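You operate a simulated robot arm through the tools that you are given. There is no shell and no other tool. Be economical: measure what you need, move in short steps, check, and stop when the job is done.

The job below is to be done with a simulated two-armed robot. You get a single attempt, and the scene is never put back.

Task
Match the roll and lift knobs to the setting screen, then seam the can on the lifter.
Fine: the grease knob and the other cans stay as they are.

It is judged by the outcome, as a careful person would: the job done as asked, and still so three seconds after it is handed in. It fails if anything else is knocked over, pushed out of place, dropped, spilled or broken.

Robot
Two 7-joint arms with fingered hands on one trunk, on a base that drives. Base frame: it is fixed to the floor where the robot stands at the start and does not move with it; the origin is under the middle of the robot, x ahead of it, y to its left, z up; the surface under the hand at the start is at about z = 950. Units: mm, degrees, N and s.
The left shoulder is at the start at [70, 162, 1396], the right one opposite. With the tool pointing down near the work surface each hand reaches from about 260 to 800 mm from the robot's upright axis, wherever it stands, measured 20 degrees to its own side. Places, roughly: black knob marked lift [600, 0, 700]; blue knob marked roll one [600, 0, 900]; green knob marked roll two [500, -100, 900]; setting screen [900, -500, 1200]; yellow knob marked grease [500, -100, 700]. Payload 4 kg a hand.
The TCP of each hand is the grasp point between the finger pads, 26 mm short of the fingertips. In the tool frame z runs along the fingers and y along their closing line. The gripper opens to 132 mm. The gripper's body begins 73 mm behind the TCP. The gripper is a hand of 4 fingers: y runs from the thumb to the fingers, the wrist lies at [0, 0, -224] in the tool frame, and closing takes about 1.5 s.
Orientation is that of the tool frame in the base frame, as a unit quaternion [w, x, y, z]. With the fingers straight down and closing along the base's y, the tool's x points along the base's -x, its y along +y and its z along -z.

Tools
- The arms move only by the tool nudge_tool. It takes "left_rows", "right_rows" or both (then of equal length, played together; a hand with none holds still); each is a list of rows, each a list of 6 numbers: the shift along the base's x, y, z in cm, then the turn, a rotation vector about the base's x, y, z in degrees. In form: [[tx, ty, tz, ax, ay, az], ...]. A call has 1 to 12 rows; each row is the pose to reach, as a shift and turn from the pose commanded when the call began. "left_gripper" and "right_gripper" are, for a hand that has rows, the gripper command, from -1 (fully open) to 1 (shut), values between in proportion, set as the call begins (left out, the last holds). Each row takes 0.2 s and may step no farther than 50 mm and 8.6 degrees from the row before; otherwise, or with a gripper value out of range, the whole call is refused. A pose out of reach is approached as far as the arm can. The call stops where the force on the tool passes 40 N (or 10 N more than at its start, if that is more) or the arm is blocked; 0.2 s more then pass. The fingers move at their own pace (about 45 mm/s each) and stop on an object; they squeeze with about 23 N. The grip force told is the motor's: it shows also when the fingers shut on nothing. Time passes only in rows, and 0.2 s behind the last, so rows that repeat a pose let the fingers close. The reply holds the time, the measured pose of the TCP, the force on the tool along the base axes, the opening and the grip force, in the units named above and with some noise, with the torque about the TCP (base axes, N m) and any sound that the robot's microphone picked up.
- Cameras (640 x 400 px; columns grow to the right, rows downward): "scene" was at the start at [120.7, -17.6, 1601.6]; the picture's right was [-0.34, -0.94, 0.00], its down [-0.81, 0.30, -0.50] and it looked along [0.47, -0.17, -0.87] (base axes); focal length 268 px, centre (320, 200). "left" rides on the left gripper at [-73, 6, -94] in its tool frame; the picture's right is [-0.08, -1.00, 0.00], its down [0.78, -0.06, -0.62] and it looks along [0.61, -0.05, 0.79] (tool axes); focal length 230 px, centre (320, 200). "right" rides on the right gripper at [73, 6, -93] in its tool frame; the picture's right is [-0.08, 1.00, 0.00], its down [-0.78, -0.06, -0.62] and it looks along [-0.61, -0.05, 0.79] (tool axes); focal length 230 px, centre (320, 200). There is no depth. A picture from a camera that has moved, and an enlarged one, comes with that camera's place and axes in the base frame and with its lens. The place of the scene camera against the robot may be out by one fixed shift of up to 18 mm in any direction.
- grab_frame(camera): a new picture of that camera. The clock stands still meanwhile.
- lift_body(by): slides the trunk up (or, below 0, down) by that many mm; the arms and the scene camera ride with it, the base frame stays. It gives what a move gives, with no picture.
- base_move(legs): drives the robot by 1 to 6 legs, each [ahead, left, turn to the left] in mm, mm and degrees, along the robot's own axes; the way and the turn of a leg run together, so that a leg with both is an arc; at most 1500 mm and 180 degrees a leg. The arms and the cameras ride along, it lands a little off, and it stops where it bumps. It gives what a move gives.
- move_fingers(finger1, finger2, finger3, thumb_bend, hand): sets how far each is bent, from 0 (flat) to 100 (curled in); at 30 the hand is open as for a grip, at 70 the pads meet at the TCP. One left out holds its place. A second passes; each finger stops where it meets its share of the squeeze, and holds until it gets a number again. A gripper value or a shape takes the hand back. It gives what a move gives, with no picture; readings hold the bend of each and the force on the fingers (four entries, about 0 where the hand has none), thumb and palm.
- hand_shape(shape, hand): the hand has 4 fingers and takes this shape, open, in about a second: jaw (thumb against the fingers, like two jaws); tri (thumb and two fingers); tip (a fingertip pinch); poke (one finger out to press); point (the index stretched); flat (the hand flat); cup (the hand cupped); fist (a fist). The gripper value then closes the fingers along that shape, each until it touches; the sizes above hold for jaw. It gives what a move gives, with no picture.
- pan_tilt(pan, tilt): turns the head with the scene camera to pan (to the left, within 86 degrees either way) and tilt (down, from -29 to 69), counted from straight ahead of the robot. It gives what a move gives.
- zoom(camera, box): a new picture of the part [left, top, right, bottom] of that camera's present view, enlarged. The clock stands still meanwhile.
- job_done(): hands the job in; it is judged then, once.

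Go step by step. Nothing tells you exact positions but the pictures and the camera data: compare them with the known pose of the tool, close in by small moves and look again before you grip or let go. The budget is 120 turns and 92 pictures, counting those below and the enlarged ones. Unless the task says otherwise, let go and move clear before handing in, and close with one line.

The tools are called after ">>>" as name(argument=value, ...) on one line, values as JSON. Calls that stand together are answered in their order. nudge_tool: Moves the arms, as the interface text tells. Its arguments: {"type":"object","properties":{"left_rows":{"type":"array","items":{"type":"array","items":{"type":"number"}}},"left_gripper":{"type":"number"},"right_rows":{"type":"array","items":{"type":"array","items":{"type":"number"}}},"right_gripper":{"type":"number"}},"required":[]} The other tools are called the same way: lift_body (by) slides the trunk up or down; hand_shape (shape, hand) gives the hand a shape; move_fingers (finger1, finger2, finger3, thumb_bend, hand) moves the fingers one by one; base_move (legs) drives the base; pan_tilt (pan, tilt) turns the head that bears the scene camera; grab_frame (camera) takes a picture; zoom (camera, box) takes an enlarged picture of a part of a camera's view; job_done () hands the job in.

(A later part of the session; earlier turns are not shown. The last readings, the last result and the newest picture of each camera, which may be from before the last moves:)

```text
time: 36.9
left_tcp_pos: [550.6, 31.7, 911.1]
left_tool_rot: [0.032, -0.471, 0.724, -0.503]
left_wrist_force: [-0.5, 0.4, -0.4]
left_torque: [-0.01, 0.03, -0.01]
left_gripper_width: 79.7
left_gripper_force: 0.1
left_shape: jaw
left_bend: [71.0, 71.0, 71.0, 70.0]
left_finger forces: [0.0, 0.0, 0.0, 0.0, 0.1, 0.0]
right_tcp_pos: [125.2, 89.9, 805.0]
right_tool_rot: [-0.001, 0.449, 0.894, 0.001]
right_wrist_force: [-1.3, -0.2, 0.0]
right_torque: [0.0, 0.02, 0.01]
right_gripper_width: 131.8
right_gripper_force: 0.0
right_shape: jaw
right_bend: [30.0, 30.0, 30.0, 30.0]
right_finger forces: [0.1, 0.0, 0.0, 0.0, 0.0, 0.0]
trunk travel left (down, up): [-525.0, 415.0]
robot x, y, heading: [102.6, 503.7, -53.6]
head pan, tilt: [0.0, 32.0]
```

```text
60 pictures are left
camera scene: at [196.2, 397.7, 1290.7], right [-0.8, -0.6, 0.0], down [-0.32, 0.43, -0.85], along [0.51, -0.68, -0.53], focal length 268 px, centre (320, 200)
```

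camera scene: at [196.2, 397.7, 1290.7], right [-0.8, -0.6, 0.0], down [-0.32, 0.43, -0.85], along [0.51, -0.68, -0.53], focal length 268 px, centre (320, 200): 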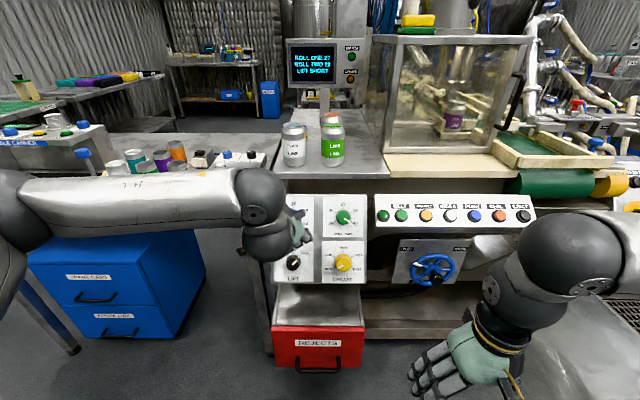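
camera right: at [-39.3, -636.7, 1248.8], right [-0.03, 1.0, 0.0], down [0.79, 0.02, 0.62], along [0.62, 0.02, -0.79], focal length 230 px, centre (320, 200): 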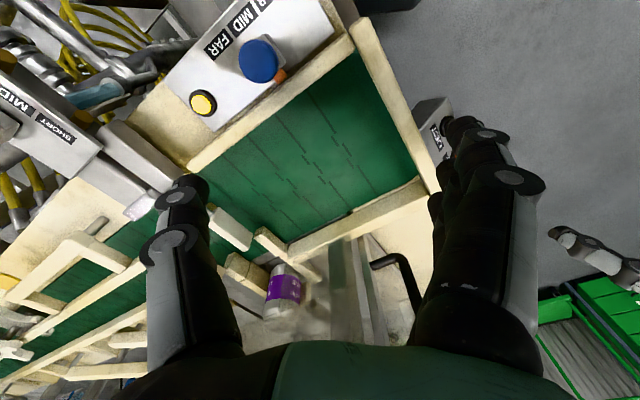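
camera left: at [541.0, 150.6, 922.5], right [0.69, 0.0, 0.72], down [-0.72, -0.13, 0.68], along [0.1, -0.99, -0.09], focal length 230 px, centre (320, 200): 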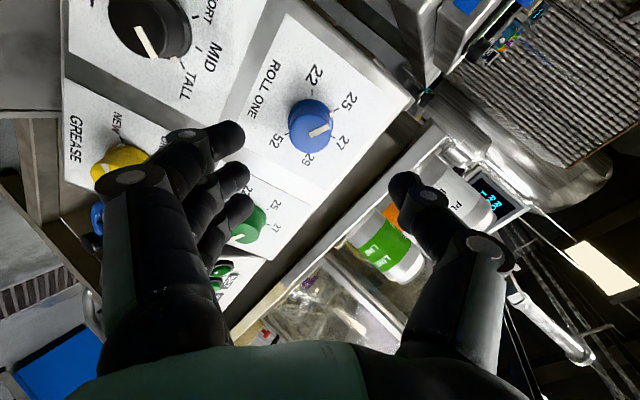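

Triangulated, the blue cap is at about [597, -27, 861], 89 mm ahead and 7 mm low of the axis. Advancing until the fingertips straddle the knob.

>>> nudge_tool(left_rows=[[0.9, -1.2, -1.4, 0, 0, 0], [1.9, -2.6, -2.5, 0, 0, 0], [2.8, -3.9, -3.4, 0, 0, 0], [3.76, -5.25, -4.39, 0, 0, 0]])

>>> grab_frame(camera="left")

>>> zoom(camera="scene", box=[250, 170, 370, 290])

```text
time: 37.9
left_tcp_pos: [591.5, -20.2, 867.2]
left_tool_rot: [0.033, -0.469, 0.726, -0.502]
left_wrist_force: [-0.3, 0.3, -0.3]
left_torque: [-0.03, 0.0, -0.01]
left_gripper_width: 79.7
left_gripper_force: 0.1
left_shape: jaw
left_bend: [71.0, 71.0, 71.0, 70.0]
left_finger forces: [0.0, 0.1, 0.1, 0.0, 0.0, 0.0]
right_tcp_pos: [126.7, 91.2, 804.9]
right_tool_rot: [0.0, 0.448, 0.894, 0.001]
right_wrist_force: [-0.2, -0.3, -0.2]
right_torque: [0.0, 0.02, 0.02]
right_gripper_width: 132.0
right_gripper_force: 0.0
right_shape: jaw
right_bend: [30.0, 30.0, 30.0, 30.0]
right_finger forces: [0.1, 0.0, 0.1, 0.1, 0.0, 0.0]
trunk travel left (down, up): [-525.0, 415.0]
robot x, y, heading: [105.8, 505.6, -53.3]
head pan, tilt: [0.0, 32.0]
```

```text
59 pictures are left
camera left: at [580.5, 98.5, 878.6], right [0.69, 0.0, 0.72], down [-0.72, -0.13, 0.68], along [0.1, -0.99, -0.09], focal length 230 px, centre (320, 200)
```

left: 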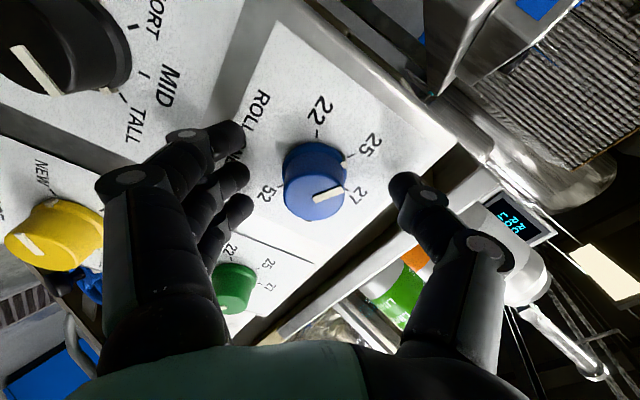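

```text
3.33 times, centred on (310, 230) of scene
camera zoom: at [196.6, 397.4, 1290.6], right [-0.8, -0.6, 0.0], down [-0.32, 0.43, -0.85], along [0.51, -0.68, -0.53], focal length 895 px, centre (353, 100)
```

zoom: 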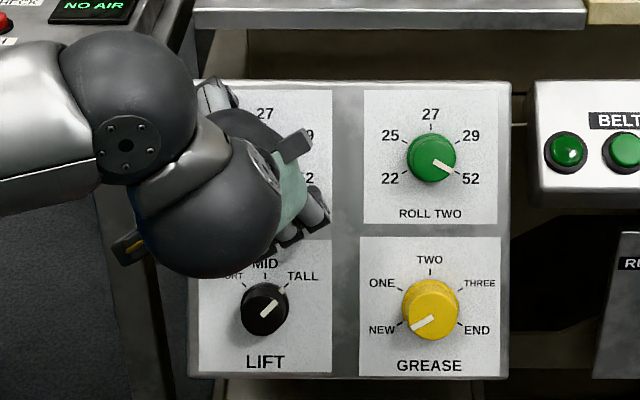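

The knob is centred between fingers and thumb, its cap ~12 mm ahead of the TCP. A last small advance, then close.

>>> nudge_tool(left_rows=[[0.29, -0.64, -0.61, 0, 0, 0]])

>>> nudge_tool(left_rows=[[0, 0, 0, 0, 0, 0], [0, 0, 0, 0, 0, 0], [0, 0, 0, 0, 0, 0], [0, 0, 0, 0, 0, 0], [0, 0, 0, 0, 0, 0], [0, 0, 0, 0, 0, 0]], left_gripper=1)

>>> grab_frame(camera="left")

```text
time: 38.3
left_tcp_pos: [593.5, -24.8, 861.1]
left_tool_rot: [0.032, -0.468, 0.725, -0.504]
left_wrist_force: [-3.0, 7.4, 3.8]
left_torque: [0.34, 0.24, -0.21]
left_gripper_width: 79.6
left_gripper_force: 0.0
left_shape: jaw
left_bend: [71.0, 71.0, 71.0, 70.0]
left_finger forces: [2.8, 2.8, 2.9, 0.0, 0.0, 0.0]
right_tcp_pos: [124.8, 92.7, 805.1]
right_tool_rot: [0.0, 0.448, 0.894, 0.0]
right_wrist_force: [-0.2, 1.1, -1.3]
right_torque: [0.01, 0.02, 0.0]
right_gripper_width: 131.9
right_gripper_force: 0.0
right_shape: jaw
right_bend: [30.0, 30.0, 30.0, 30.0]
right_finger forces: [0.0, 0.0, 0.1, 0.0, 0.0, 0.1]
trunk travel left (down, up): [-525.0, 415.0]
robot x, y, heading: [105.1, 503.9, -53.3]
head pan, tilt: [0.0, 32.0]
```

```text
time: 39.7
left_tcp_pos: [595.1, -23.9, 867.4]
left_tool_rot: [0.034, -0.47, 0.721, -0.508]
left_wrist_force: [13.7, 4.3, 29.7]
left_torque: [-0.5, -0.56, 0.37]
left_gripper_width: 18.4
left_gripper_force: 23.5
left_shape: jaw
left_bend: [76.0, 73.0, 75.0, 67.0]
left_finger forces: [0.1, 6.4, 1.6, 0.1, 48.6, 0.0]
right_tcp_pos: [125.2, 93.4, 805.7]
right_tool_rot: [0.001, 0.449, 0.894, 0.0]
right_wrist_force: [0.5, -0.7, -0.9]
right_torque: [0.01, 0.01, 0.01]
right_gripper_width: 131.8
right_gripper_force: 0.1
right_shape: jaw
right_bend: [30.0, 30.0, 30.0, 30.0]
right_finger forces: [0.1, 0.0, 0.0, 0.0, 0.1, 0.0]
trunk travel left (down, up): [-525.0, 415.0]
robot x, y, heading: [106.8, 505.3, -53.2]
head pan, tilt: [0.0, 32.0]
```

```text
57 pictures are left
camera left: at [584.4, 94.2, 877.2], right [0.69, 0.01, 0.73], down [-0.72, -0.13, 0.68], along [0.1, -0.99, -0.08], focal length 230 px, centre (320, 200)
```

left: 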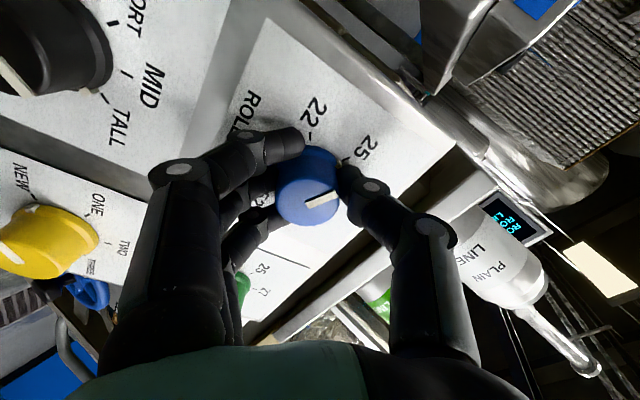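

The knob is gripped but the thumb carries most of the load, so the hand sits a little too low. I'll shift it 6 mm toward the thumb side to balance the grip.

>>> nudge_tool(left_rows=[[0.2, 0, 0.22, 0, 0, 0], [0.4, 0, 0.42, 0, 0, 0], [0.4, 0, 0.42, 0, 0, 0], [0.4, 0, 0.42, 0, 0, 0]])

```text
time: 40.7
left_tcp_pos: [596.3, -23.9, 868.1]
left_tool_rot: [0.033, -0.469, 0.724, -0.505]
left_wrist_force: [7.7, 10.2, 21.0]
left_torque: [-0.41, -0.45, 0.41]
left_gripper_width: 18.3
left_gripper_force: 23.1
left_shape: jaw
left_bend: [76.0, 73.0, 75.0, 68.0]
left_finger forces: [0.0, 8.4, 2.5, 0.1, 44.2, 0.0]
right_tcp_pos: [125.3, 93.6, 805.5]
right_tool_rot: [0.001, 0.448, 0.894, 0.0]
right_wrist_force: [-0.2, -0.5, 0.0]
right_torque: [0.0, 0.01, 0.05]
right_gripper_width: 131.7
right_gripper_force: 0.0
right_shape: jaw
right_bend: [30.0, 30.0, 30.0, 30.0]
right_finger forces: [0.1, 0.1, 0.1, 0.0, 0.0, 0.0]
trunk travel left (down, up): [-525.0, 415.0]
robot x, y, heading: [105.3, 506.1, -53.1]
head pan, tilt: [0.0, 32.0]
```

Better. A little more of the same shift, then turn 60° clockwise about the panel normal.

>>> nudge_tool(left_rows=[[0.3, 0, 0.3, 0, 0, 0], [0.3, 0, 0.3, 3.93, -5.31, -3.73], [0.3, 0, 0.3, 7.86, -10.62, -7.46], [0.3, 0, 0.3, 11.79, -15.93, -11.19], [0.3, 0, 0.3, 15.72, -21.24, -14.92], [0.3, 0, 0.3, 19.65, -26.55, -18.65], [0.3, 0, 0.3, 23.58, -31.86, -22.38], [0.3, 0, 0.3, 27.5, -37.17, -26.1], [0.3, 0, 0.3, 31.0, -41.9, -29.5]])

>>> grab_frame(camera="left")

```text
time: 42.7
left_tcp_pos: [590.9, -30.9, 871.3]
left_tool_rot: [0.278, -0.04, 0.862, -0.422]
left_wrist_force: [-22.8, -13.0, 17.9]
left_torque: [-0.71, 0.21, -0.35]
left_gripper_width: 17.9
left_gripper_force: 23.3
left_shape: jaw
left_bend: [76.0, 73.0, 75.0, 68.0]
left_finger forces: [0.1, 6.4, 11.0, 0.1, 44.6, 0.1]
right_tcp_pos: [120.9, 91.8, 804.4]
right_tool_rot: [0.001, 0.45, 0.893, 0.002]
right_wrist_force: [-0.5, 0.7, 0.4]
right_torque: [0.01, -0.05, 0.01]
right_gripper_width: 131.8
right_gripper_force: 0.0
right_shape: jaw
right_bend: [30.0, 30.0, 30.0, 30.0]
right_finger forces: [0.0, 0.0, 0.1, 0.1, 0.0, 0.0]
trunk travel left (down, up): [-525.0, 415.0]
robot x, y, heading: [104.5, 502.8, -53.6]
head pan, tilt: [0.0, 32.0]
```

```text
56 pictures are left
camera left: at [607.3, 62.2, 946.2], right [-0.1, -0.61, 0.78], down [-0.99, 0.16, 0.0], along [-0.12, -0.77, -0.62], focal length 230 px, centre (320, 200)
```

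left: 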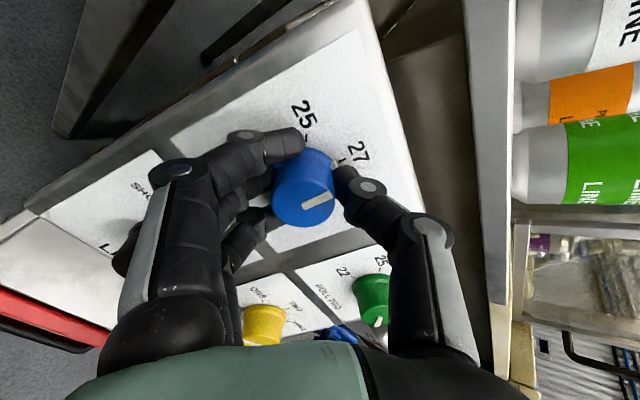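

The pointer followed the hand and now aims at 27. I'll open and back off straight, then check.

>>> nudge_tool(left_rows=[[0, 0, 0, 0, 0, 0], [0, 0, 0, 0, 0, 0], [0, 0, 0, 0, 0, 0], [0, 0, 0, 0, 0, 0], [0, 0, 0, 0, 0, 0], [-1.03, 1.4, 0.98, 0, 0, 0], [-2.07, 2.8, 1.96, 0, 0, 0], [-4.14, 5.6, 3.93, 0, 0, 0]], left_gripper=-0.2)

>>> grab_frame(camera="left")

```text
time: 44.5
left_tcp_pos: [556.2, 29.6, 907.8]
left_tool_rot: [0.28, -0.044, 0.862, -0.42]
left_wrist_force: [-0.2, -0.4, -0.4]
left_torque: [0.02, -0.02, 0.02]
left_gripper_width: 79.3
left_gripper_force: 0.1
left_shape: jaw
left_bend: [71.0, 71.0, 71.0, 71.0]
left_finger forces: [0.0, 0.0, 0.0, 0.1, 0.1, 0.0]
right_tcp_pos: [124.2, 91.5, 805.7]
right_tool_rot: [0.001, 0.448, 0.894, 0.0]
right_wrist_force: [0.2, 0.0, 0.9]
right_torque: [-0.05, -0.02, -0.02]
right_gripper_width: 131.7
right_gripper_force: 0.1
right_shape: jaw
right_bend: [30.0, 30.0, 30.0, 30.0]
right_finger forces: [0.0, 0.0, 0.0, 0.0, 0.0, 0.0]
trunk travel left (down, up): [-525.0, 415.0]
robot x, y, heading: [109.2, 501.1, -53.4]
head pan, tilt: [0.0, 32.0]
```

```text
55 pictures are left
camera left: at [570.5, 122.6, 982.9], right [-0.09, -0.62, 0.78], down [-0.99, 0.15, 0.0], along [-0.11, -0.77, -0.62], focal length 230 px, centre (320, 200)
```

left: 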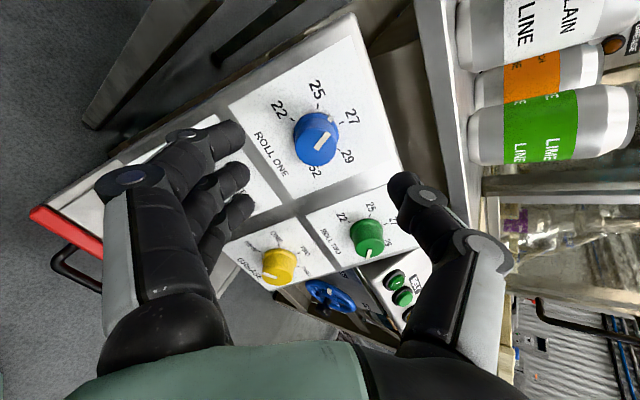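

>>> zoom(camera="left", box=[240, 60, 400, 210])

>>> zoom(camera="scene", box=[265, 180, 375, 290])

```text
2.67 times, centred on (320, 135) of left
camera zoom: at [570.5, 122.6, 982.9], right [-0.09, -0.62, 0.78], down [-0.99, 0.15, 0.0], along [-0.11, -0.77, -0.62], focal length 614 px, centre (320, 373)
```

zoom: 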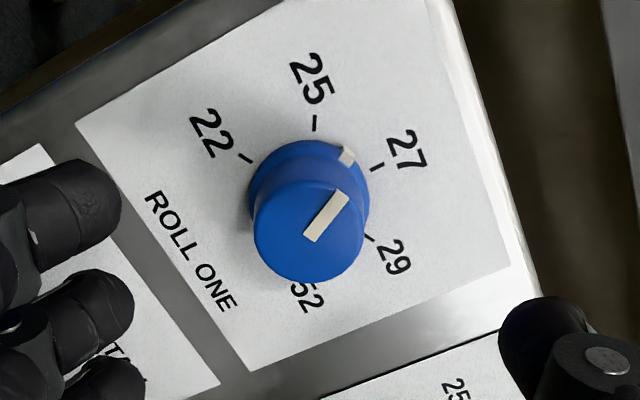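

```text
3.64 times, centred on (320, 235) of scene
camera zoom: at [193.7, 398.4, 1290.9], right [-0.8, -0.6, 0.0], down [-0.31, 0.42, -0.85], along [0.51, -0.68, -0.53], focal length 976 px, centre (320, 73)
```

zoom: 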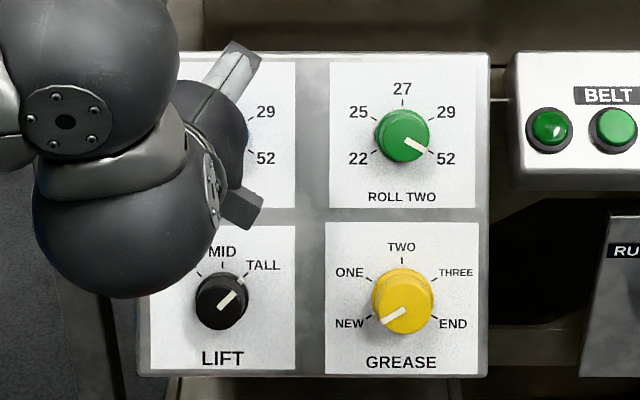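

The mark sits about 26° short of 27, since the grip slipped partway. I'll roll back 30°, regrip with the fingertips a bit off the panel, and turn further.

>>> nudge_tool(left_rows=[[0, 0, 0, -3.9, 5.25, 3.68], [0, 0, 0, -7.75, 10.5, 7.35], [0, 0, 0, -11.6, 15.75, 11.0], [0, 0, 0, -15.5, 21, 14.7], [0.85, -1.34, -1.0, -15.5, 21, 14.7], [1.7, -2.7, -2.0, -15.5, 21, 14.7], [2.55, -4.0, -3.0, -15.5, 21, 14.7], [3.41, -5.36, -4.02, -15.5, 21, 14.7]])

>>> nudge_tool(left_rows=[[0, 0, 0, 0, 0, 0], [0, 0, 0, 0, 0, 0], [0, 0, 0, 0, 0, 0], [0, 0, 0, 0, 0, 0], [0, 0, 0, 0, 0, 0], [0, 0, 0, 0, 0, 0]], left_gripper=1)

>>> zoom(camera="left", box=[220, 80, 420, 260])

```text
time: 46.3
left_tcp_pos: [592.6, -24.9, 866.5]
left_tool_rot: [0.16, -0.267, 0.822, -0.478]
left_wrist_force: [0.0, -0.6, -0.2]
left_torque: [0.02, 0.01, -0.01]
left_gripper_width: 79.2
left_gripper_force: 0.1
left_shape: jaw
left_bend: [71.0, 71.0, 71.0, 71.0]
left_finger forces: [0.1, 0.1, 0.0, 0.0, 0.0, 0.0]
right_tcp_pos: [126.1, 90.4, 804.7]
right_tool_rot: [0.0, 0.449, 0.893, 0.001]
right_wrist_force: [-0.5, 0.2, -0.3]
right_torque: [0.0, 0.03, 0.03]
right_gripper_width: 131.9
right_gripper_force: 0.1
right_shape: jaw
right_bend: [30.0, 30.0, 30.0, 30.0]
right_finger forces: [0.0, 0.0, 0.0, 0.1, 0.1, 0.0]
trunk travel left (down, up): [-525.0, 415.0]
robot x, y, heading: [105.7, 507.0, -53.4]
head pan, tilt: [0.0, 32.0]
```

```text
time: 47.7
left_tcp_pos: [592.9, -24.3, 868.6]
left_tool_rot: [0.161, -0.265, 0.821, -0.479]
left_wrist_force: [2.0, -3.5, 1.4]
left_torque: [0.04, -0.03, -0.03]
left_gripper_width: 16.2
left_gripper_force: 22.4
left_shape: jaw
left_bend: [67.0, 73.0, 72.0, 70.0]
left_finger forces: [0.0, 8.3, 7.5, 0.0, 19.0, 0.1]
right_tcp_pos: [125.4, 90.9, 804.9]
right_tool_rot: [0.0, 0.449, 0.894, 0.001]
right_wrist_force: [1.0, -0.2, 0.1]
right_torque: [0.03, 0.0, 0.02]
right_gripper_width: 132.3
right_gripper_force: 0.1
right_shape: jaw
right_bend: [30.0, 30.0, 30.0, 30.0]
right_finger forces: [0.0, 0.0, 0.0, 0.0, 0.0, 0.0]
trunk travel left (down, up): [-525.0, 415.0]
robot x, y, heading: [103.0, 505.1, -53.5]
head pan, tilt: [0.0, 32.0]
```

```text
2.22 times, centred on (320, 170) of left
camera zoom: at [602.3, 87.1, 911.1], right [0.34, -0.35, 0.87], down [-0.94, -0.06, 0.35], along [-0.07, -0.93, -0.35], focal length 511 px, centre (320, 267)
```

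zoom: 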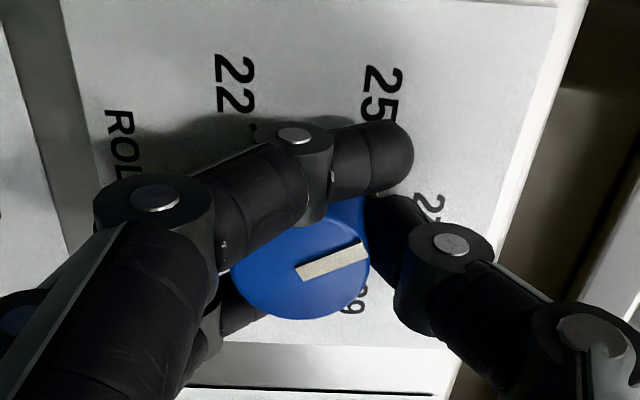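

Balanced grip now (wrist force only a few N). Turn 28° clockwise.

>>> nudge_tool(left_rows=[[0, 0, 0, 3.6, -4.9, -3.43], [0, 0, 0, 7.2, -9.8, -6.86], [0, 0, 0, 10.9, -14.7, -10.3], [0, 0, 0, 14.5, -19.6, -13.7], [0, 0, 0, 14.5, -19.6, -13.7]])

>>> zoom(camera="left", box=[220, 80, 420, 260])

```text
time: 48.9
left_tcp_pos: [591.1, -25.6, 867.1]
left_tool_rot: [0.273, -0.058, 0.861, -0.426]
left_wrist_force: [-2.8, -7.6, 8.6]
left_torque: [-0.19, -0.03, -0.06]
left_gripper_width: 16.4
left_gripper_force: 23.1
left_shape: jaw
left_bend: [67.0, 73.0, 72.0, 70.0]
left_finger forces: [0.0, 6.8, 7.1, 0.0, 25.3, 0.1]
right_tcp_pos: [124.7, 91.1, 805.2]
right_tool_rot: [0.001, 0.449, 0.894, 0.001]
right_wrist_force: [-0.4, -0.2, 1.2]
right_torque: [0.02, -0.01, -0.01]
right_gripper_width: 131.8
right_gripper_force: 0.1
right_shape: jaw
right_bend: [30.0, 30.0, 30.0, 30.0]
right_finger forces: [0.0, 0.0, 0.0, 0.0, 0.1, 0.0]
trunk travel left (down, up): [-525.0, 415.0]
robot x, y, heading: [103.7, 505.4, -53.4]
head pan, tilt: [0.0, 32.0]
```

```text
2.22 times, centred on (320, 170) of left
camera zoom: at [605.7, 68.5, 941.3], right [-0.07, -0.6, 0.79], down [-0.99, 0.13, 0.02], along [-0.12, -0.79, -0.61], focal length 511 px, centre (320, 267)
```

zoom: 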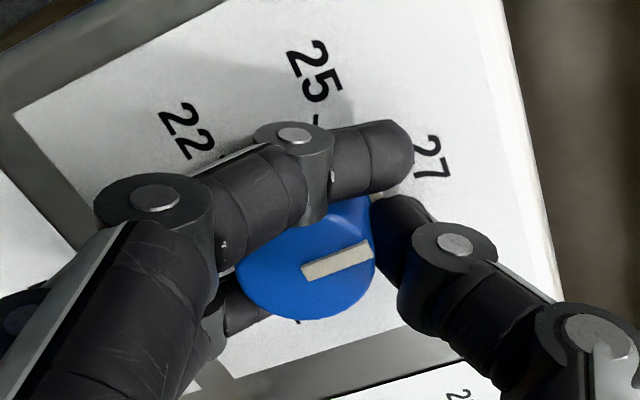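

The pointer moved with the hand and is near 27. Releasing and backing off to check.

>>> nudge_tool(left_rows=[[0, 0, 0, 0, 0, 0], [0, 0, 0, 0, 0, 0], [0, 0, 0, 0, 0, 0], [0, 0, 0, 0, 0, 0], [0, 0, 0, 0, 0, 0], [-1.03, 1.4, 0.98, 0, 0, 0], [-2.07, 2.8, 1.96, 0, 0, 0], [-4.14, 5.6, 3.93, 0, 0, 0]], left_gripper=-0.2)

>>> zoom(camera="left", box=[240, 60, 400, 210])

```text
time: 50.7
left_tcp_pos: [550.2, 33.5, 909.0]
left_tool_rot: [0.273, -0.058, 0.861, -0.425]
left_wrist_force: [0.1, 0.1, 0.6]
left_torque: [-0.03, -0.02, 0.03]
left_gripper_width: 79.1
left_gripper_force: 0.0
left_shape: jaw
left_bend: [71.0, 71.0, 71.0, 71.0]
left_finger forces: [0.0, 0.0, 0.1, 0.0, 0.1, 0.0]
right_tcp_pos: [123.9, 91.5, 805.7]
right_tool_rot: [0.002, 0.448, 0.894, 0.0]
right_wrist_force: [0.2, -0.4, 0.0]
right_torque: [-0.06, 0.01, 0.03]
right_gripper_width: 132.1
right_gripper_force: 0.1
right_shape: jaw
right_bend: [30.0, 30.0, 30.0, 30.0]
right_finger forces: [0.0, 0.1, 0.1, 0.0, 0.0, 0.0]
trunk travel left (down, up): [-525.0, 415.0]
robot x, y, heading: [105.7, 504.6, -53.5]
head pan, tilt: [0.0, 32.0]
```

```text
2.67 times, centred on (320, 135) of left
camera zoom: at [564.5, 126.9, 982.8], right [-0.07, -0.6, 0.79], down [-0.99, 0.13, 0.02], along [-0.12, -0.79, -0.61], focal length 614 px, centre (320, 373)
```

zoom: 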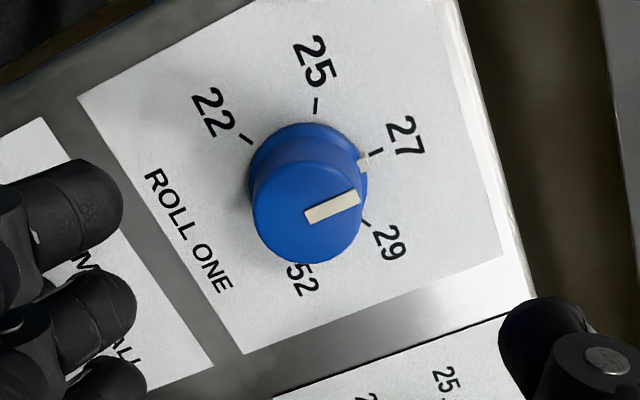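

Blue now reads 27 (within ~3°). Moving parallel to the panel to stand in front of the green knob.

>>> nudge_tool(left_rows=[[-2.6, -2.1, -0.3, 3.9, -5.25, -3.68], [-5.2, -4.3, -0.6, 7.75, -10.5, -7.35], [-7.8, -6.4, -0.9, 11.6, -15.75, -11.0], [-10.4, -8.6, -1.1, 15.5, -21, -14.7]])

>>> grab_frame(camera="left")

```text
time: 51.7
left_tcp_pos: [445.3, -52.2, 895.4]
left_tool_rot: [0.374, 0.166, 0.847, -0.339]
left_wrist_force: [-0.2, 0.1, -0.5]
left_torque: [0.02, 0.01, 0.05]
left_gripper_width: 79.0
left_gripper_force: 0.0
left_shape: jaw
left_bend: [71.0, 71.0, 71.0, 71.0]
left_finger forces: [0.0, 0.0, 0.0, 0.0, 0.0, 0.0]
right_tcp_pos: [125.2, 90.8, 805.0]
right_tool_rot: [0.0, 0.449, 0.893, 0.001]
right_wrist_force: [0.5, 0.2, 0.4]
right_torque: [0.05, 0.0, -0.02]
right_gripper_width: 132.0
right_gripper_force: 0.1
right_shape: jaw
right_bend: [30.0, 30.0, 30.0, 30.0]
right_finger forces: [0.1, 0.0, 0.0, 0.0, 0.0, 0.0]
trunk travel left (down, up): [-525.0, 415.0]
robot x, y, heading: [109.1, 506.4, -53.5]
head pan, tilt: [0.0, 32.0]
```

```text
49 pictures are left
camera left: at [449.5, 15.1, 994.7], right [-0.48, -0.71, 0.51], down [-0.88, 0.41, -0.26], along [-0.02, -0.57, -0.82], focal length 230 px, centre (320, 200)
```

left: 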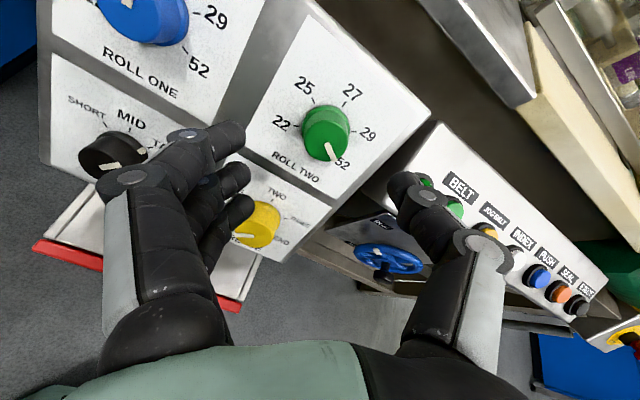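

To keep the thumb clear of the button box I'll use the same up/down grip: roll back 30°, advance 69 mm with small corrections, then close.

>>> nudge_tool(left_rows=[[0, 0, 0, -3.9, 5.25, 3.68], [0, 0, 0, -7.75, 10.5, 7.35], [0, 0, 0, -11.6, 15.75, 11.0], [0, 0, 0, -15.5, 21, 14.7], [0.9, -1.34, -0.64, -15.5, 21, 14.7], [1.8, -2.7, -1.28, -15.5, 21, 14.7], [2.7, -4.0, -1.92, -15.5, 21, 14.7], [3.61, -5.38, -2.56, -15.5, 21, 14.7]])

>>> grab_frame(camera="left")

```text
time: 53.5
left_tcp_pos: [484.4, -109.8, 869.9]
left_tool_rot: [0.272, -0.059, 0.862, -0.424]
left_wrist_force: [-0.5, 0.8, -0.1]
left_torque: [0.02, 0.01, 0.0]
left_gripper_width: 78.8
left_gripper_force: 0.1
left_shape: jaw
left_bend: [71.0, 71.0, 71.0, 71.0]
left_finger forces: [0.1, 0.1, 0.1, 0.0, 0.0, 0.0]
right_tcp_pos: [125.9, 91.5, 805.6]
right_tool_rot: [-0.001, 0.448, 0.894, 0.002]
right_wrist_force: [0.2, 0.6, 0.5]
right_torque: [0.02, 0.02, 0.01]
right_gripper_width: 131.9
right_gripper_force: 0.0
right_shape: jaw
right_bend: [30.0, 30.0, 30.0, 30.0]
right_finger forces: [0.0, 0.0, 0.0, 0.0, 0.0, 0.0]
trunk travel left (down, up): [-525.0, 415.0]
robot x, y, heading: [105.9, 502.2, -53.5]
head pan, tilt: [0.0, 32.0]
```

```text
48 pictures are left
camera left: at [499.1, -15.7, 942.7], right [-0.06, -0.61, 0.79], down [-0.99, 0.13, 0.02], along [-0.12, -0.79, -0.61], focal length 230 px, centre (320, 200)
```

left: 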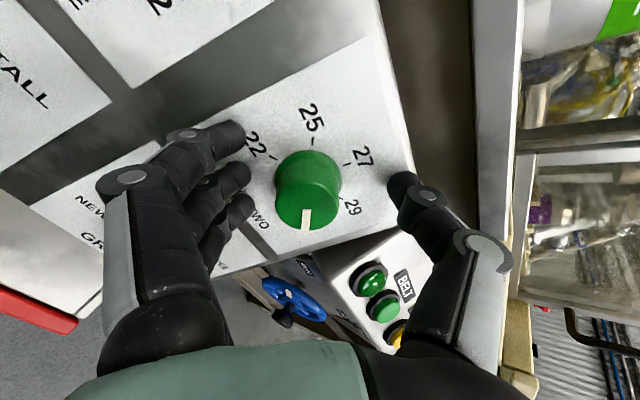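

Good alignment, same as the successful blue grip. Closing.

>>> nudge_tool(left_rows=[[0, 0, 0, 0, 0, 0], [0, 0, 0, 0, 0, 0], [0, 0, 0, 0, 0, 0], [0, 0, 0, 0, 0, 0], [0, 0, 0, 0, 0, 0], [0, 0, 0, 0, 0, 0]], left_gripper=1)

>>> nudge_tool(left_rows=[[0, 0, 0, -3.9, 5.25, 3.68], [0, 0, 0, -7.75, 10.5, 7.35], [0, 0, 0, -11.6, 15.75, 11.0], [0, 0, 0, -15.5, 21, 14.7], [0, 0, 0, -15.5, 21, 14.7]])

>>> grab_frame(camera="left")

```text
time: 54.9
left_tcp_pos: [484.3, -110.4, 870.4]
left_tool_rot: [0.272, -0.06, 0.861, -0.425]
left_wrist_force: [1.0, -3.9, 0.4]
left_torque: [0.01, 0.01, 0.02]
left_gripper_width: 16.2
left_gripper_force: 23.0
left_shape: jaw
left_bend: [67.0, 73.0, 73.0, 70.0]
left_finger forces: [0.0, 7.7, 7.9, 0.0, 18.9, 0.0]
right_tcp_pos: [124.6, 91.0, 804.6]
right_tool_rot: [0.0, 0.448, 0.894, 0.001]
right_wrist_force: [0.3, -0.5, 0.0]
right_torque: [0.02, 0.01, 0.01]
right_gripper_width: 131.9
right_gripper_force: 0.0
right_shape: jaw
right_bend: [30.0, 30.0, 30.0, 30.0]
right_finger forces: [0.0, 0.1, 0.1, 0.0, 0.0, 0.0]
trunk travel left (down, up): [-525.0, 415.0]
robot x, y, heading: [104.9, 501.3, -53.4]
head pan, tilt: [0.0, 32.0]
```

```text
time: 56.1
left_tcp_pos: [486.1, -107.7, 869.4]
left_tool_rot: [0.153, -0.283, 0.816, -0.48]
left_wrist_force: [14.2, 2.3, 1.9]
left_torque: [0.14, -0.14, 0.14]
left_gripper_width: 16.1
left_gripper_force: 22.8
left_shape: jaw
left_bend: [67.0, 73.0, 73.0, 70.0]
left_finger forces: [0.0, 9.7, 6.2, 0.0, 21.4, 0.0]
right_tcp_pos: [126.6, 92.0, 804.9]
right_tool_rot: [0.0, 0.448, 0.894, 0.001]
right_wrist_force: [0.3, -0.2, -0.4]
right_torque: [0.03, 0.01, 0.0]
right_gripper_width: 131.8
right_gripper_force: 0.1
right_shape: jaw
right_bend: [30.0, 30.0, 30.0, 30.0]
right_finger forces: [0.0, 0.0, 0.0, 0.0, 0.0, 0.0]
trunk travel left (down, up): [-525.0, 415.0]
robot x, y, heading: [102.1, 501.5, -53.1]
head pan, tilt: [0.0, 32.0]
```

```text
47 pictures are left
camera left: at [494.5, 5.1, 910.0], right [0.37, -0.33, 0.87], down [-0.93, -0.07, 0.37], along [-0.06, -0.94, -0.33], focal length 230 px, centre (320, 200)
```

left: 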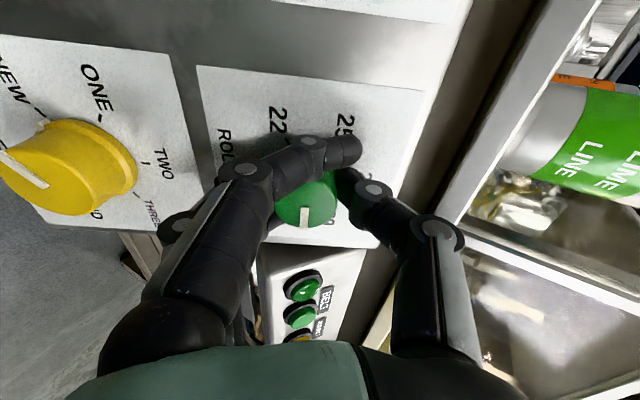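

No slip: the pointer kept its place relative to the hand. Turning the remaining 30°.

>>> nudge_tool(left_rows=[[0.1, 0, 0, -3.9, 5.25, 3.68], [0.2, 0, 0, -7.75, 10.5, 7.35], [0.3, 0, 0, -11.6, 15.75, 11.0], [0.4, 0, 0, -15.5, 21, 14.7], [0.4, 0, 0, -15.5, 21, 14.7]])

>>> nudge_tool(left_rows=[[0, 0, 0, 0, 0, 0], [0, 0, 0, 0, 0, 0], [0, 0, 0, 0, 0, 0], [0, 0, 0, 0, 0, 0], [0, 0, 0, 0, 0, 0], [-1.03, 1.4, 0.98, 0, 0, 0], [-2.07, 2.8, 1.96, 0, 0, 0], [-4.14, 5.6, 3.93, 0, 0, 0]], left_gripper=-0.2)

>>> grab_frame(camera="left")

>>> zoom(camera="left", box=[240, 60, 400, 210])

```text
time: 57.3
left_tcp_pos: [489.4, -105.1, 869.6]
left_tool_rot: [0.022, -0.483, 0.717, -0.502]
left_wrist_force: [11.9, 23.9, -11.3]
left_torque: [0.58, -0.08, 0.12]
left_gripper_width: 16.1
left_gripper_force: 23.5
left_shape: jaw
left_bend: [67.0, 73.0, 73.0, 71.0]
left_finger forces: [0.1, 15.9, 5.8, 0.0, 20.2, 0.1]
right_tcp_pos: [126.9, 92.8, 805.1]
right_tool_rot: [-0.001, 0.448, 0.894, 0.001]
right_wrist_force: [0.1, 0.3, -1.0]
right_torque: [0.01, -0.01, 0.01]
right_gripper_width: 131.7
right_gripper_force: 0.1
right_shape: jaw
right_bend: [30.0, 30.0, 30.0, 30.0]
right_finger forces: [0.0, 0.0, 0.0, 0.0, 0.0, 0.0]
trunk travel left (down, up): [-525.0, 415.0]
robot x, y, heading: [100.4, 506.4, -53.3]
head pan, tilt: [0.0, 32.0]
```

```text
time: 59.1
left_tcp_pos: [444.8, -51.7, 912.3]
left_tool_rot: [0.023, -0.481, 0.717, -0.504]
left_wrist_force: [0.3, -0.2, 0.8]
left_torque: [0.03, 0.01, -0.03]
left_gripper_width: 78.9
left_gripper_force: 0.0
left_shape: jaw
left_bend: [71.0, 71.0, 71.0, 71.0]
left_finger forces: [0.1, 0.1, 0.0, 0.0, 0.0, 0.0]
right_tcp_pos: [124.4, 91.0, 804.8]
right_tool_rot: [0.0, 0.449, 0.894, 0.002]
right_wrist_force: [-0.8, 0.2, 0.3]
right_torque: [0.04, -0.07, 0.0]
right_gripper_width: 131.9
right_gripper_force: 0.0
right_shape: jaw
right_bend: [30.0, 30.0, 30.0, 30.0]
right_finger forces: [0.1, 0.0, 0.0, 0.0, 0.0, 0.0]
trunk travel left (down, up): [-525.0, 415.0]
robot x, y, heading: [104.8, 509.1, -53.3]
head pan, tilt: [0.0, 32.0]
```

```text
46 pictures are left
camera left: at [432.3, 66.8, 921.0], right [0.71, 0.03, 0.71], down [-0.7, -0.13, 0.7], along [0.11, -0.99, -0.07], focal length 230 px, centre (320, 200)
```

left: 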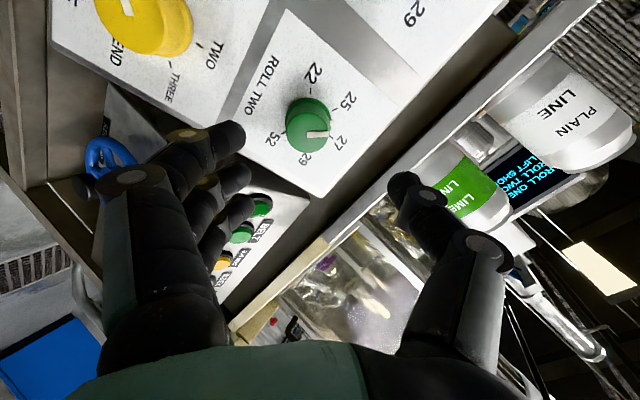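

```text
2.67 times, centred on (320, 135) of left
camera zoom: at [432.3, 66.8, 921.0], right [0.71, 0.03, 0.71], down [-0.7, -0.13, 0.7], along [0.11, -0.99, -0.07], focal length 614 px, centre (320, 373)
```

zoom: 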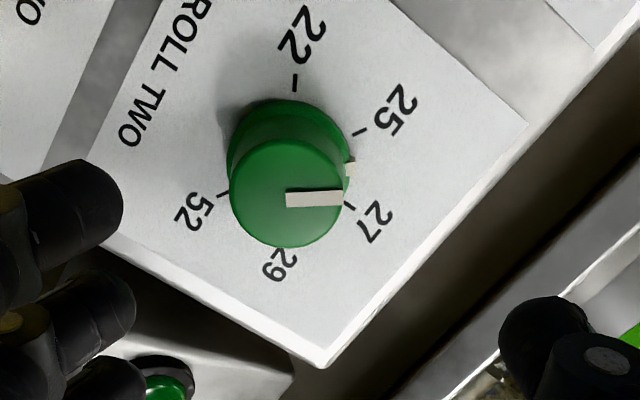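

The green knob was dragged on release because of side load: it now points ~27° left of 27. The knob centre sits ~10 mm from the TCP toward the fingers, so I'll account for that pivot. Regrip here, and check before turning.

>>> nudge_tool(left_rows=[[1.2, -1.32, -1.05, 0, 0, 0], [2.4, -2.64, -2.1, 0, 0, 0], [3.6, -3.95, -3.15, 0, 0, 0], [4.75, -5.27, -4.19, 0, 0, 0], [4.75, -5.27, -4.19, 0, 0, 0]])

>>> nudge_tool(left_rows=[[0, 0, 0, 0, 0, 0], [0, 0, 0, 0, 0, 0], [0, 0, 0, 0, 0, 0], [0, 0, 0, 0, 0, 0], [0, 0, 0, 0, 0, 0], [0, 0, 0, 0, 0, 0], [0, 0, 0, 0, 0, 0]], left_gripper=1)

>>> zoom(camera="left", box=[220, 80, 420, 260])

```text
time: 60.3
left_tcp_pos: [491.6, -103.8, 868.3]
left_tool_rot: [0.023, -0.48, 0.718, -0.503]
left_wrist_force: [-1.0, 2.4, 2.5]
left_torque: [0.11, 0.11, -0.09]
left_gripper_width: 79.0
left_gripper_force: 0.0
left_shape: jaw
left_bend: [71.0, 71.0, 71.0, 71.0]
left_finger forces: [1.7, 1.4, 0.9, 0.1, 0.0, 0.0]
right_tcp_pos: [125.1, 91.8, 804.9]
right_tool_rot: [0.001, 0.448, 0.894, 0.0]
right_wrist_force: [0.7, -0.5, 0.0]
right_torque: [-0.03, -0.02, -0.03]
right_gripper_width: 131.9
right_gripper_force: 0.1
right_shape: jaw
right_bend: [30.0, 30.0, 30.0, 30.0]
right_finger forces: [0.1, 0.0, 0.0, 0.1, 0.0, 0.0]
trunk travel left (down, up): [-525.0, 415.0]
robot x, y, heading: [108.4, 504.3, -53.5]
head pan, tilt: [0.0, 32.0]
```

```text
time: 61.9
left_tcp_pos: [494.1, -102.8, 870.7]
left_tool_rot: [0.023, -0.483, 0.715, -0.505]
left_wrist_force: [11.2, 4.9, 19.9]
left_torque: [-0.35, -0.39, 0.41]
left_gripper_width: 17.6
left_gripper_force: 22.9
left_shape: jaw
left_bend: [76.0, 73.0, 74.0, 65.0]
left_finger forces: [0.0, 7.2, 6.2, 0.1, 43.2, 0.1]
right_tcp_pos: [127.3, 93.7, 806.4]
right_tool_rot: [0.0, 0.449, 0.893, -0.001]
right_wrist_force: [-0.1, -0.3, 0.7]
right_torque: [0.01, 0.0, 0.0]
right_gripper_width: 132.0
right_gripper_force: 0.0
right_shape: jaw
right_bend: [30.0, 30.0, 30.0, 30.0]
right_finger forces: [0.1, 0.0, 0.0, 0.0, 0.1, 0.0]
trunk travel left (down, up): [-525.0, 415.0]
robot x, y, heading: [104.4, 504.6, -53.4]
head pan, tilt: [0.0, 32.0]
```

```text
2.22 times, centred on (320, 170) of left
camera zoom: at [481.2, 16.3, 879.9], right [0.71, 0.03, 0.71], down [-0.7, -0.13, 0.7], along [0.11, -0.99, -0.07], focal length 511 px, centre (320, 267)
```

zoom: 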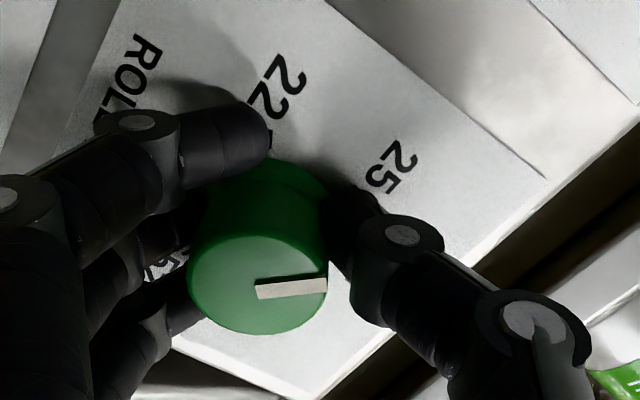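

Fingertips touched the panel and the load is one-sided. I'll open, back off 4 mm with a small correction, and close again.

>>> nudge_tool(left_rows=[[0, 0, 0, 0, 0, 0], [0, 0, 0, 0, 0, 0], [0, 0, 0, 0, 0, 0], [0, 0, 0, 0, 0, 0], [0, 0, 0, 0, 0, 0], [-0.55, 0.1, 0.1, 0, 0, 0], [-0.55, 0.1, 0.1, 0, 0, 0]], left_gripper=-0.2)

>>> zoom(camera="left", box=[220, 80, 420, 260])

```text
time: 63.5
left_tcp_pos: [486.8, -102.6, 868.2]
left_tool_rot: [0.023, -0.482, 0.717, -0.503]
left_wrist_force: [-0.3, 0.3, -0.3]
left_torque: [-0.03, 0.01, 0.03]
left_gripper_width: 79.2
left_gripper_force: 0.0
left_shape: jaw
left_bend: [71.0, 71.0, 71.0, 71.0]
left_finger forces: [0.1, 0.0, 0.1, 0.0, 0.0, 0.1]
right_tcp_pos: [125.6, 92.6, 803.8]
right_tool_rot: [-0.001, 0.448, 0.894, 0.001]
right_wrist_force: [-0.1, -0.6, 0.3]
right_torque: [0.01, -0.02, 0.02]
right_gripper_width: 131.7
right_gripper_force: 0.0
right_shape: jaw
right_bend: [30.0, 30.0, 30.0, 30.0]
right_finger forces: [0.0, 0.1, 0.0, 0.0, 0.0, 0.1]
trunk travel left (down, up): [-525.0, 415.0]
robot x, y, heading: [104.9, 505.8, -53.2]
head pan, tilt: [0.0, 32.0]
```

```text
2.22 times, centred on (320, 170) of left
camera zoom: at [474.7, 15.0, 878.1], right [0.71, 0.03, 0.71], down [-0.7, -0.13, 0.7], along [0.11, -0.99, -0.07], focal length 511 px, centre (320, 267)
```

zoom: 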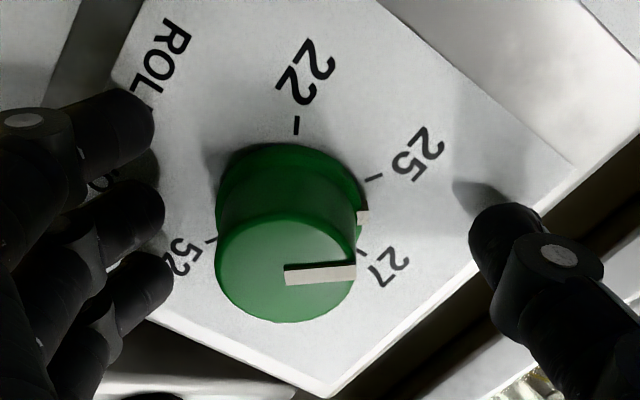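

>>> nudge_tool(left_rows=[[-0.1, 0, -0.1, 0, 0, 0], [-0.1, 0, -0.1, 0, 0, 0], [-0.1, 0, -0.1, 0, 0, 0], [-0.1, 0, -0.1, 0, 0, 0], [-0.1, 0, -0.1, 0, 0, 0], [-0.1, 0, -0.1, 0, 0, 0], [-0.1, 0, -0.1, 0, 0, 0]], left_gripper=1)

```text
time: 65.1
left_tcp_pos: [485.4, -103.6, 869.1]
left_tool_rot: [0.023, -0.482, 0.717, -0.504]
left_wrist_force: [2.6, -3.5, 2.7]
left_torque: [-0.04, 0.04, -0.07]
left_gripper_width: 15.4
left_gripper_force: 22.8
left_shape: jaw
left_bend: [67.0, 73.0, 73.0, 70.0]
left_finger forces: [0.1, 7.3, 7.7, 0.0, 19.3, 0.0]
right_tcp_pos: [125.7, 91.4, 804.4]
right_tool_rot: [-0.001, 0.448, 0.894, 0.001]
right_wrist_force: [1.0, 0.0, -0.2]
right_torque: [0.03, 0.0, 0.01]
right_gripper_width: 131.9
right_gripper_force: 0.1
right_shape: jaw
right_bend: [30.0, 30.0, 30.0, 30.0]
right_finger forces: [0.1, 0.0, 0.1, 0.0, 0.0, 0.0]
trunk travel left (down, up): [-525.0, 415.0]
robot x, y, heading: [104.9, 506.6, -53.5]
head pan, tilt: [0.0, 32.0]
```

Balanced grip. Now turn 85° clockwise about the knob's own axis, then check before releasing.

>>> nudge_tool(left_rows=[[-0.01, -0.06, 0.07, 4.4, -5.94, -4.18], [-0.03, -0.12, 0.13, 8.8, -11.88, -8.36], [-0.07, -0.18, 0.18, 13.2, -17.82, -12.54], [-0.11, -0.24, 0.23, 17.6, -23.76, -16.72], [-0.16, -0.31, 0.26, 22.0, -29.7, -20.9], [-0.22, -0.37, 0.29, 26.4, -35.64, -25.08], [-0.29, -0.43, 0.3, 30.8, -41.58, -29.26], [-0.36, -0.48, 0.31, 35.2, -47.52, -33.44], [-0.43, -0.53, 0.3, 39.6, -53.46, -37.62], [-0.51, -0.57, 0.28, 44.0, -59.4, -41.8], [-0.51, -0.57, 0.28, 44.0, -59.4, -41.8]])

>>> zoom(camera="left", box=[220, 80, 420, 260])

```text
time: 67.5
left_tcp_pos: [478.7, -111.1, 869.5]
left_tool_rot: [0.357, 0.131, 0.855, -0.354]
left_wrist_force: [-12.3, -2.6, -1.7]
left_torque: [0.03, 0.22, -0.12]
left_gripper_width: 15.3
left_gripper_force: 22.6
left_shape: jaw
left_bend: [67.0, 73.0, 73.0, 70.0]
left_finger forces: [0.1, 7.3, 13.8, 0.0, 22.6, 0.0]
right_tcp_pos: [124.0, 90.5, 805.4]
right_tool_rot: [0.0, 0.449, 0.894, 0.001]
right_wrist_force: [-0.2, 0.6, 0.5]
right_torque: [-0.01, 0.01, -0.02]
right_gripper_width: 131.9
right_gripper_force: 0.0
right_shape: jaw
right_bend: [30.0, 30.0, 30.0, 30.0]
right_finger forces: [0.0, 0.0, 0.0, 0.0, 0.0, 0.0]
trunk travel left (down, up): [-525.0, 415.0]
robot x, y, heading: [104.3, 504.7, -53.3]
head pan, tilt: [0.0, 32.0]
```

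```text
2.22 times, centred on (320, 170) of left
camera zoom: at [486.3, -38.4, 965.1], right [-0.42, -0.71, 0.57], down [-0.91, 0.36, -0.21], along [-0.05, -0.6, -0.8], focal length 511 px, centre (320, 267)
```

zoom: 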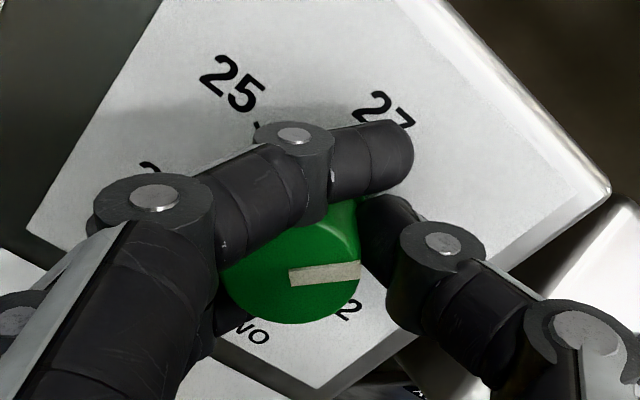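

The knob followed the hand. I'll relieve the remaining side load, then release and check.

>>> nudge_tool(left_rows=[[-0.2, -0.05, 0, 0, 0, 0], [-0.4, -0.1, -0.05, 0, 0, 0], [-0.4, -0.1, -0.05, 0, 0, 0]])

>>> nudge_tool(left_rows=[[0, 0, 0, 0, 0, 0], [0, 0, 0, 0, 0, 0], [0, 0, 0, 0, 0, 0], [0, 0, 0, 0, 0, 0], [0, 0, 0, 0, 0, 0], [-1.03, 1.4, 0.98, 0, 0, 0], [-2.07, 2.8, 1.96, 0, 0, 0], [-4.14, 5.6, 3.93, 0, 0, 0]], left_gripper=-0.2)

>>> zoom(camera="left", box=[240, 60, 400, 210])

```text
time: 68.3
left_tcp_pos: [478.8, -111.0, 870.5]
left_tool_rot: [0.358, 0.128, 0.854, -0.354]
left_wrist_force: [-4.1, -1.2, -0.2]
left_torque: [0.07, 0.08, -0.05]
left_gripper_width: 15.3
left_gripper_force: 22.9
left_shape: jaw
left_bend: [67.0, 73.0, 72.0, 70.0]
left_finger forces: [0.0, 8.6, 11.3, 0.1, 20.0, 0.0]
right_tcp_pos: [124.2, 90.9, 803.8]
right_tool_rot: [0.0, 0.448, 0.894, 0.001]
right_wrist_force: [-0.3, 0.0, 0.8]
right_torque: [0.0, -0.01, 0.02]
right_gripper_width: 131.8
right_gripper_force: 0.0
right_shape: jaw
right_bend: [30.0, 30.0, 30.0, 30.0]
right_finger forces: [0.0, 0.0, 0.0, 0.0, 0.1, 0.0]
trunk travel left (down, up): [-525.0, 415.0]
robot x, y, heading: [102.3, 506.8, -53.3]
head pan, tilt: [0.0, 32.0]
```

```text
time: 70.1
left_tcp_pos: [435.3, -54.0, 911.5]
left_tool_rot: [0.359, 0.128, 0.854, -0.355]
left_wrist_force: [-0.3, 0.7, 0.5]
left_torque: [-0.02, 0.0, 0.0]
left_gripper_width: 79.1
left_gripper_force: 0.0
left_shape: jaw
left_bend: [71.0, 71.0, 71.0, 71.0]
left_finger forces: [0.0, 0.1, 0.1, 0.0, 0.1, 0.1]
right_tcp_pos: [123.6, 92.0, 805.5]
right_tool_rot: [0.001, 0.449, 0.894, 0.0]
right_wrist_force: [0.0, 0.8, 0.4]
right_torque: [-0.01, -0.04, 0.01]
right_gripper_width: 132.2
right_gripper_force: 0.1
right_shape: jaw
right_bend: [30.0, 30.0, 30.0, 30.0]
right_finger forces: [0.0, 0.0, 0.1, 0.0, 0.1, 0.0]
trunk travel left (down, up): [-525.0, 415.0]
robot x, y, heading: [104.2, 503.4, -53.4]
head pan, tilt: [0.0, 32.0]
```

```text
2.67 times, centred on (320, 135) of left
camera zoom: at [441.1, 19.2, 1006.3], right [-0.42, -0.71, 0.57], down [-0.91, 0.36, -0.22], along [-0.05, -0.61, -0.79], focal length 614 px, centre (320, 373)
```

zoom: 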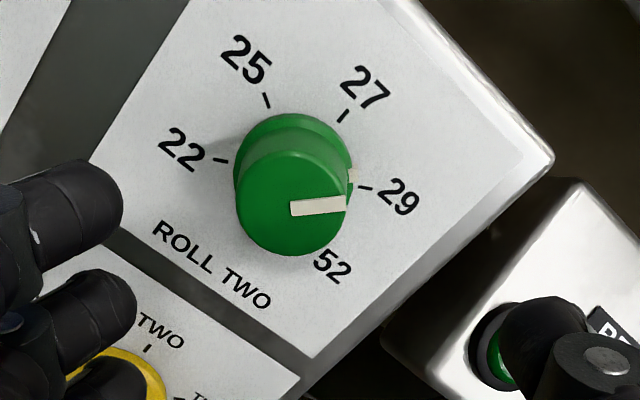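

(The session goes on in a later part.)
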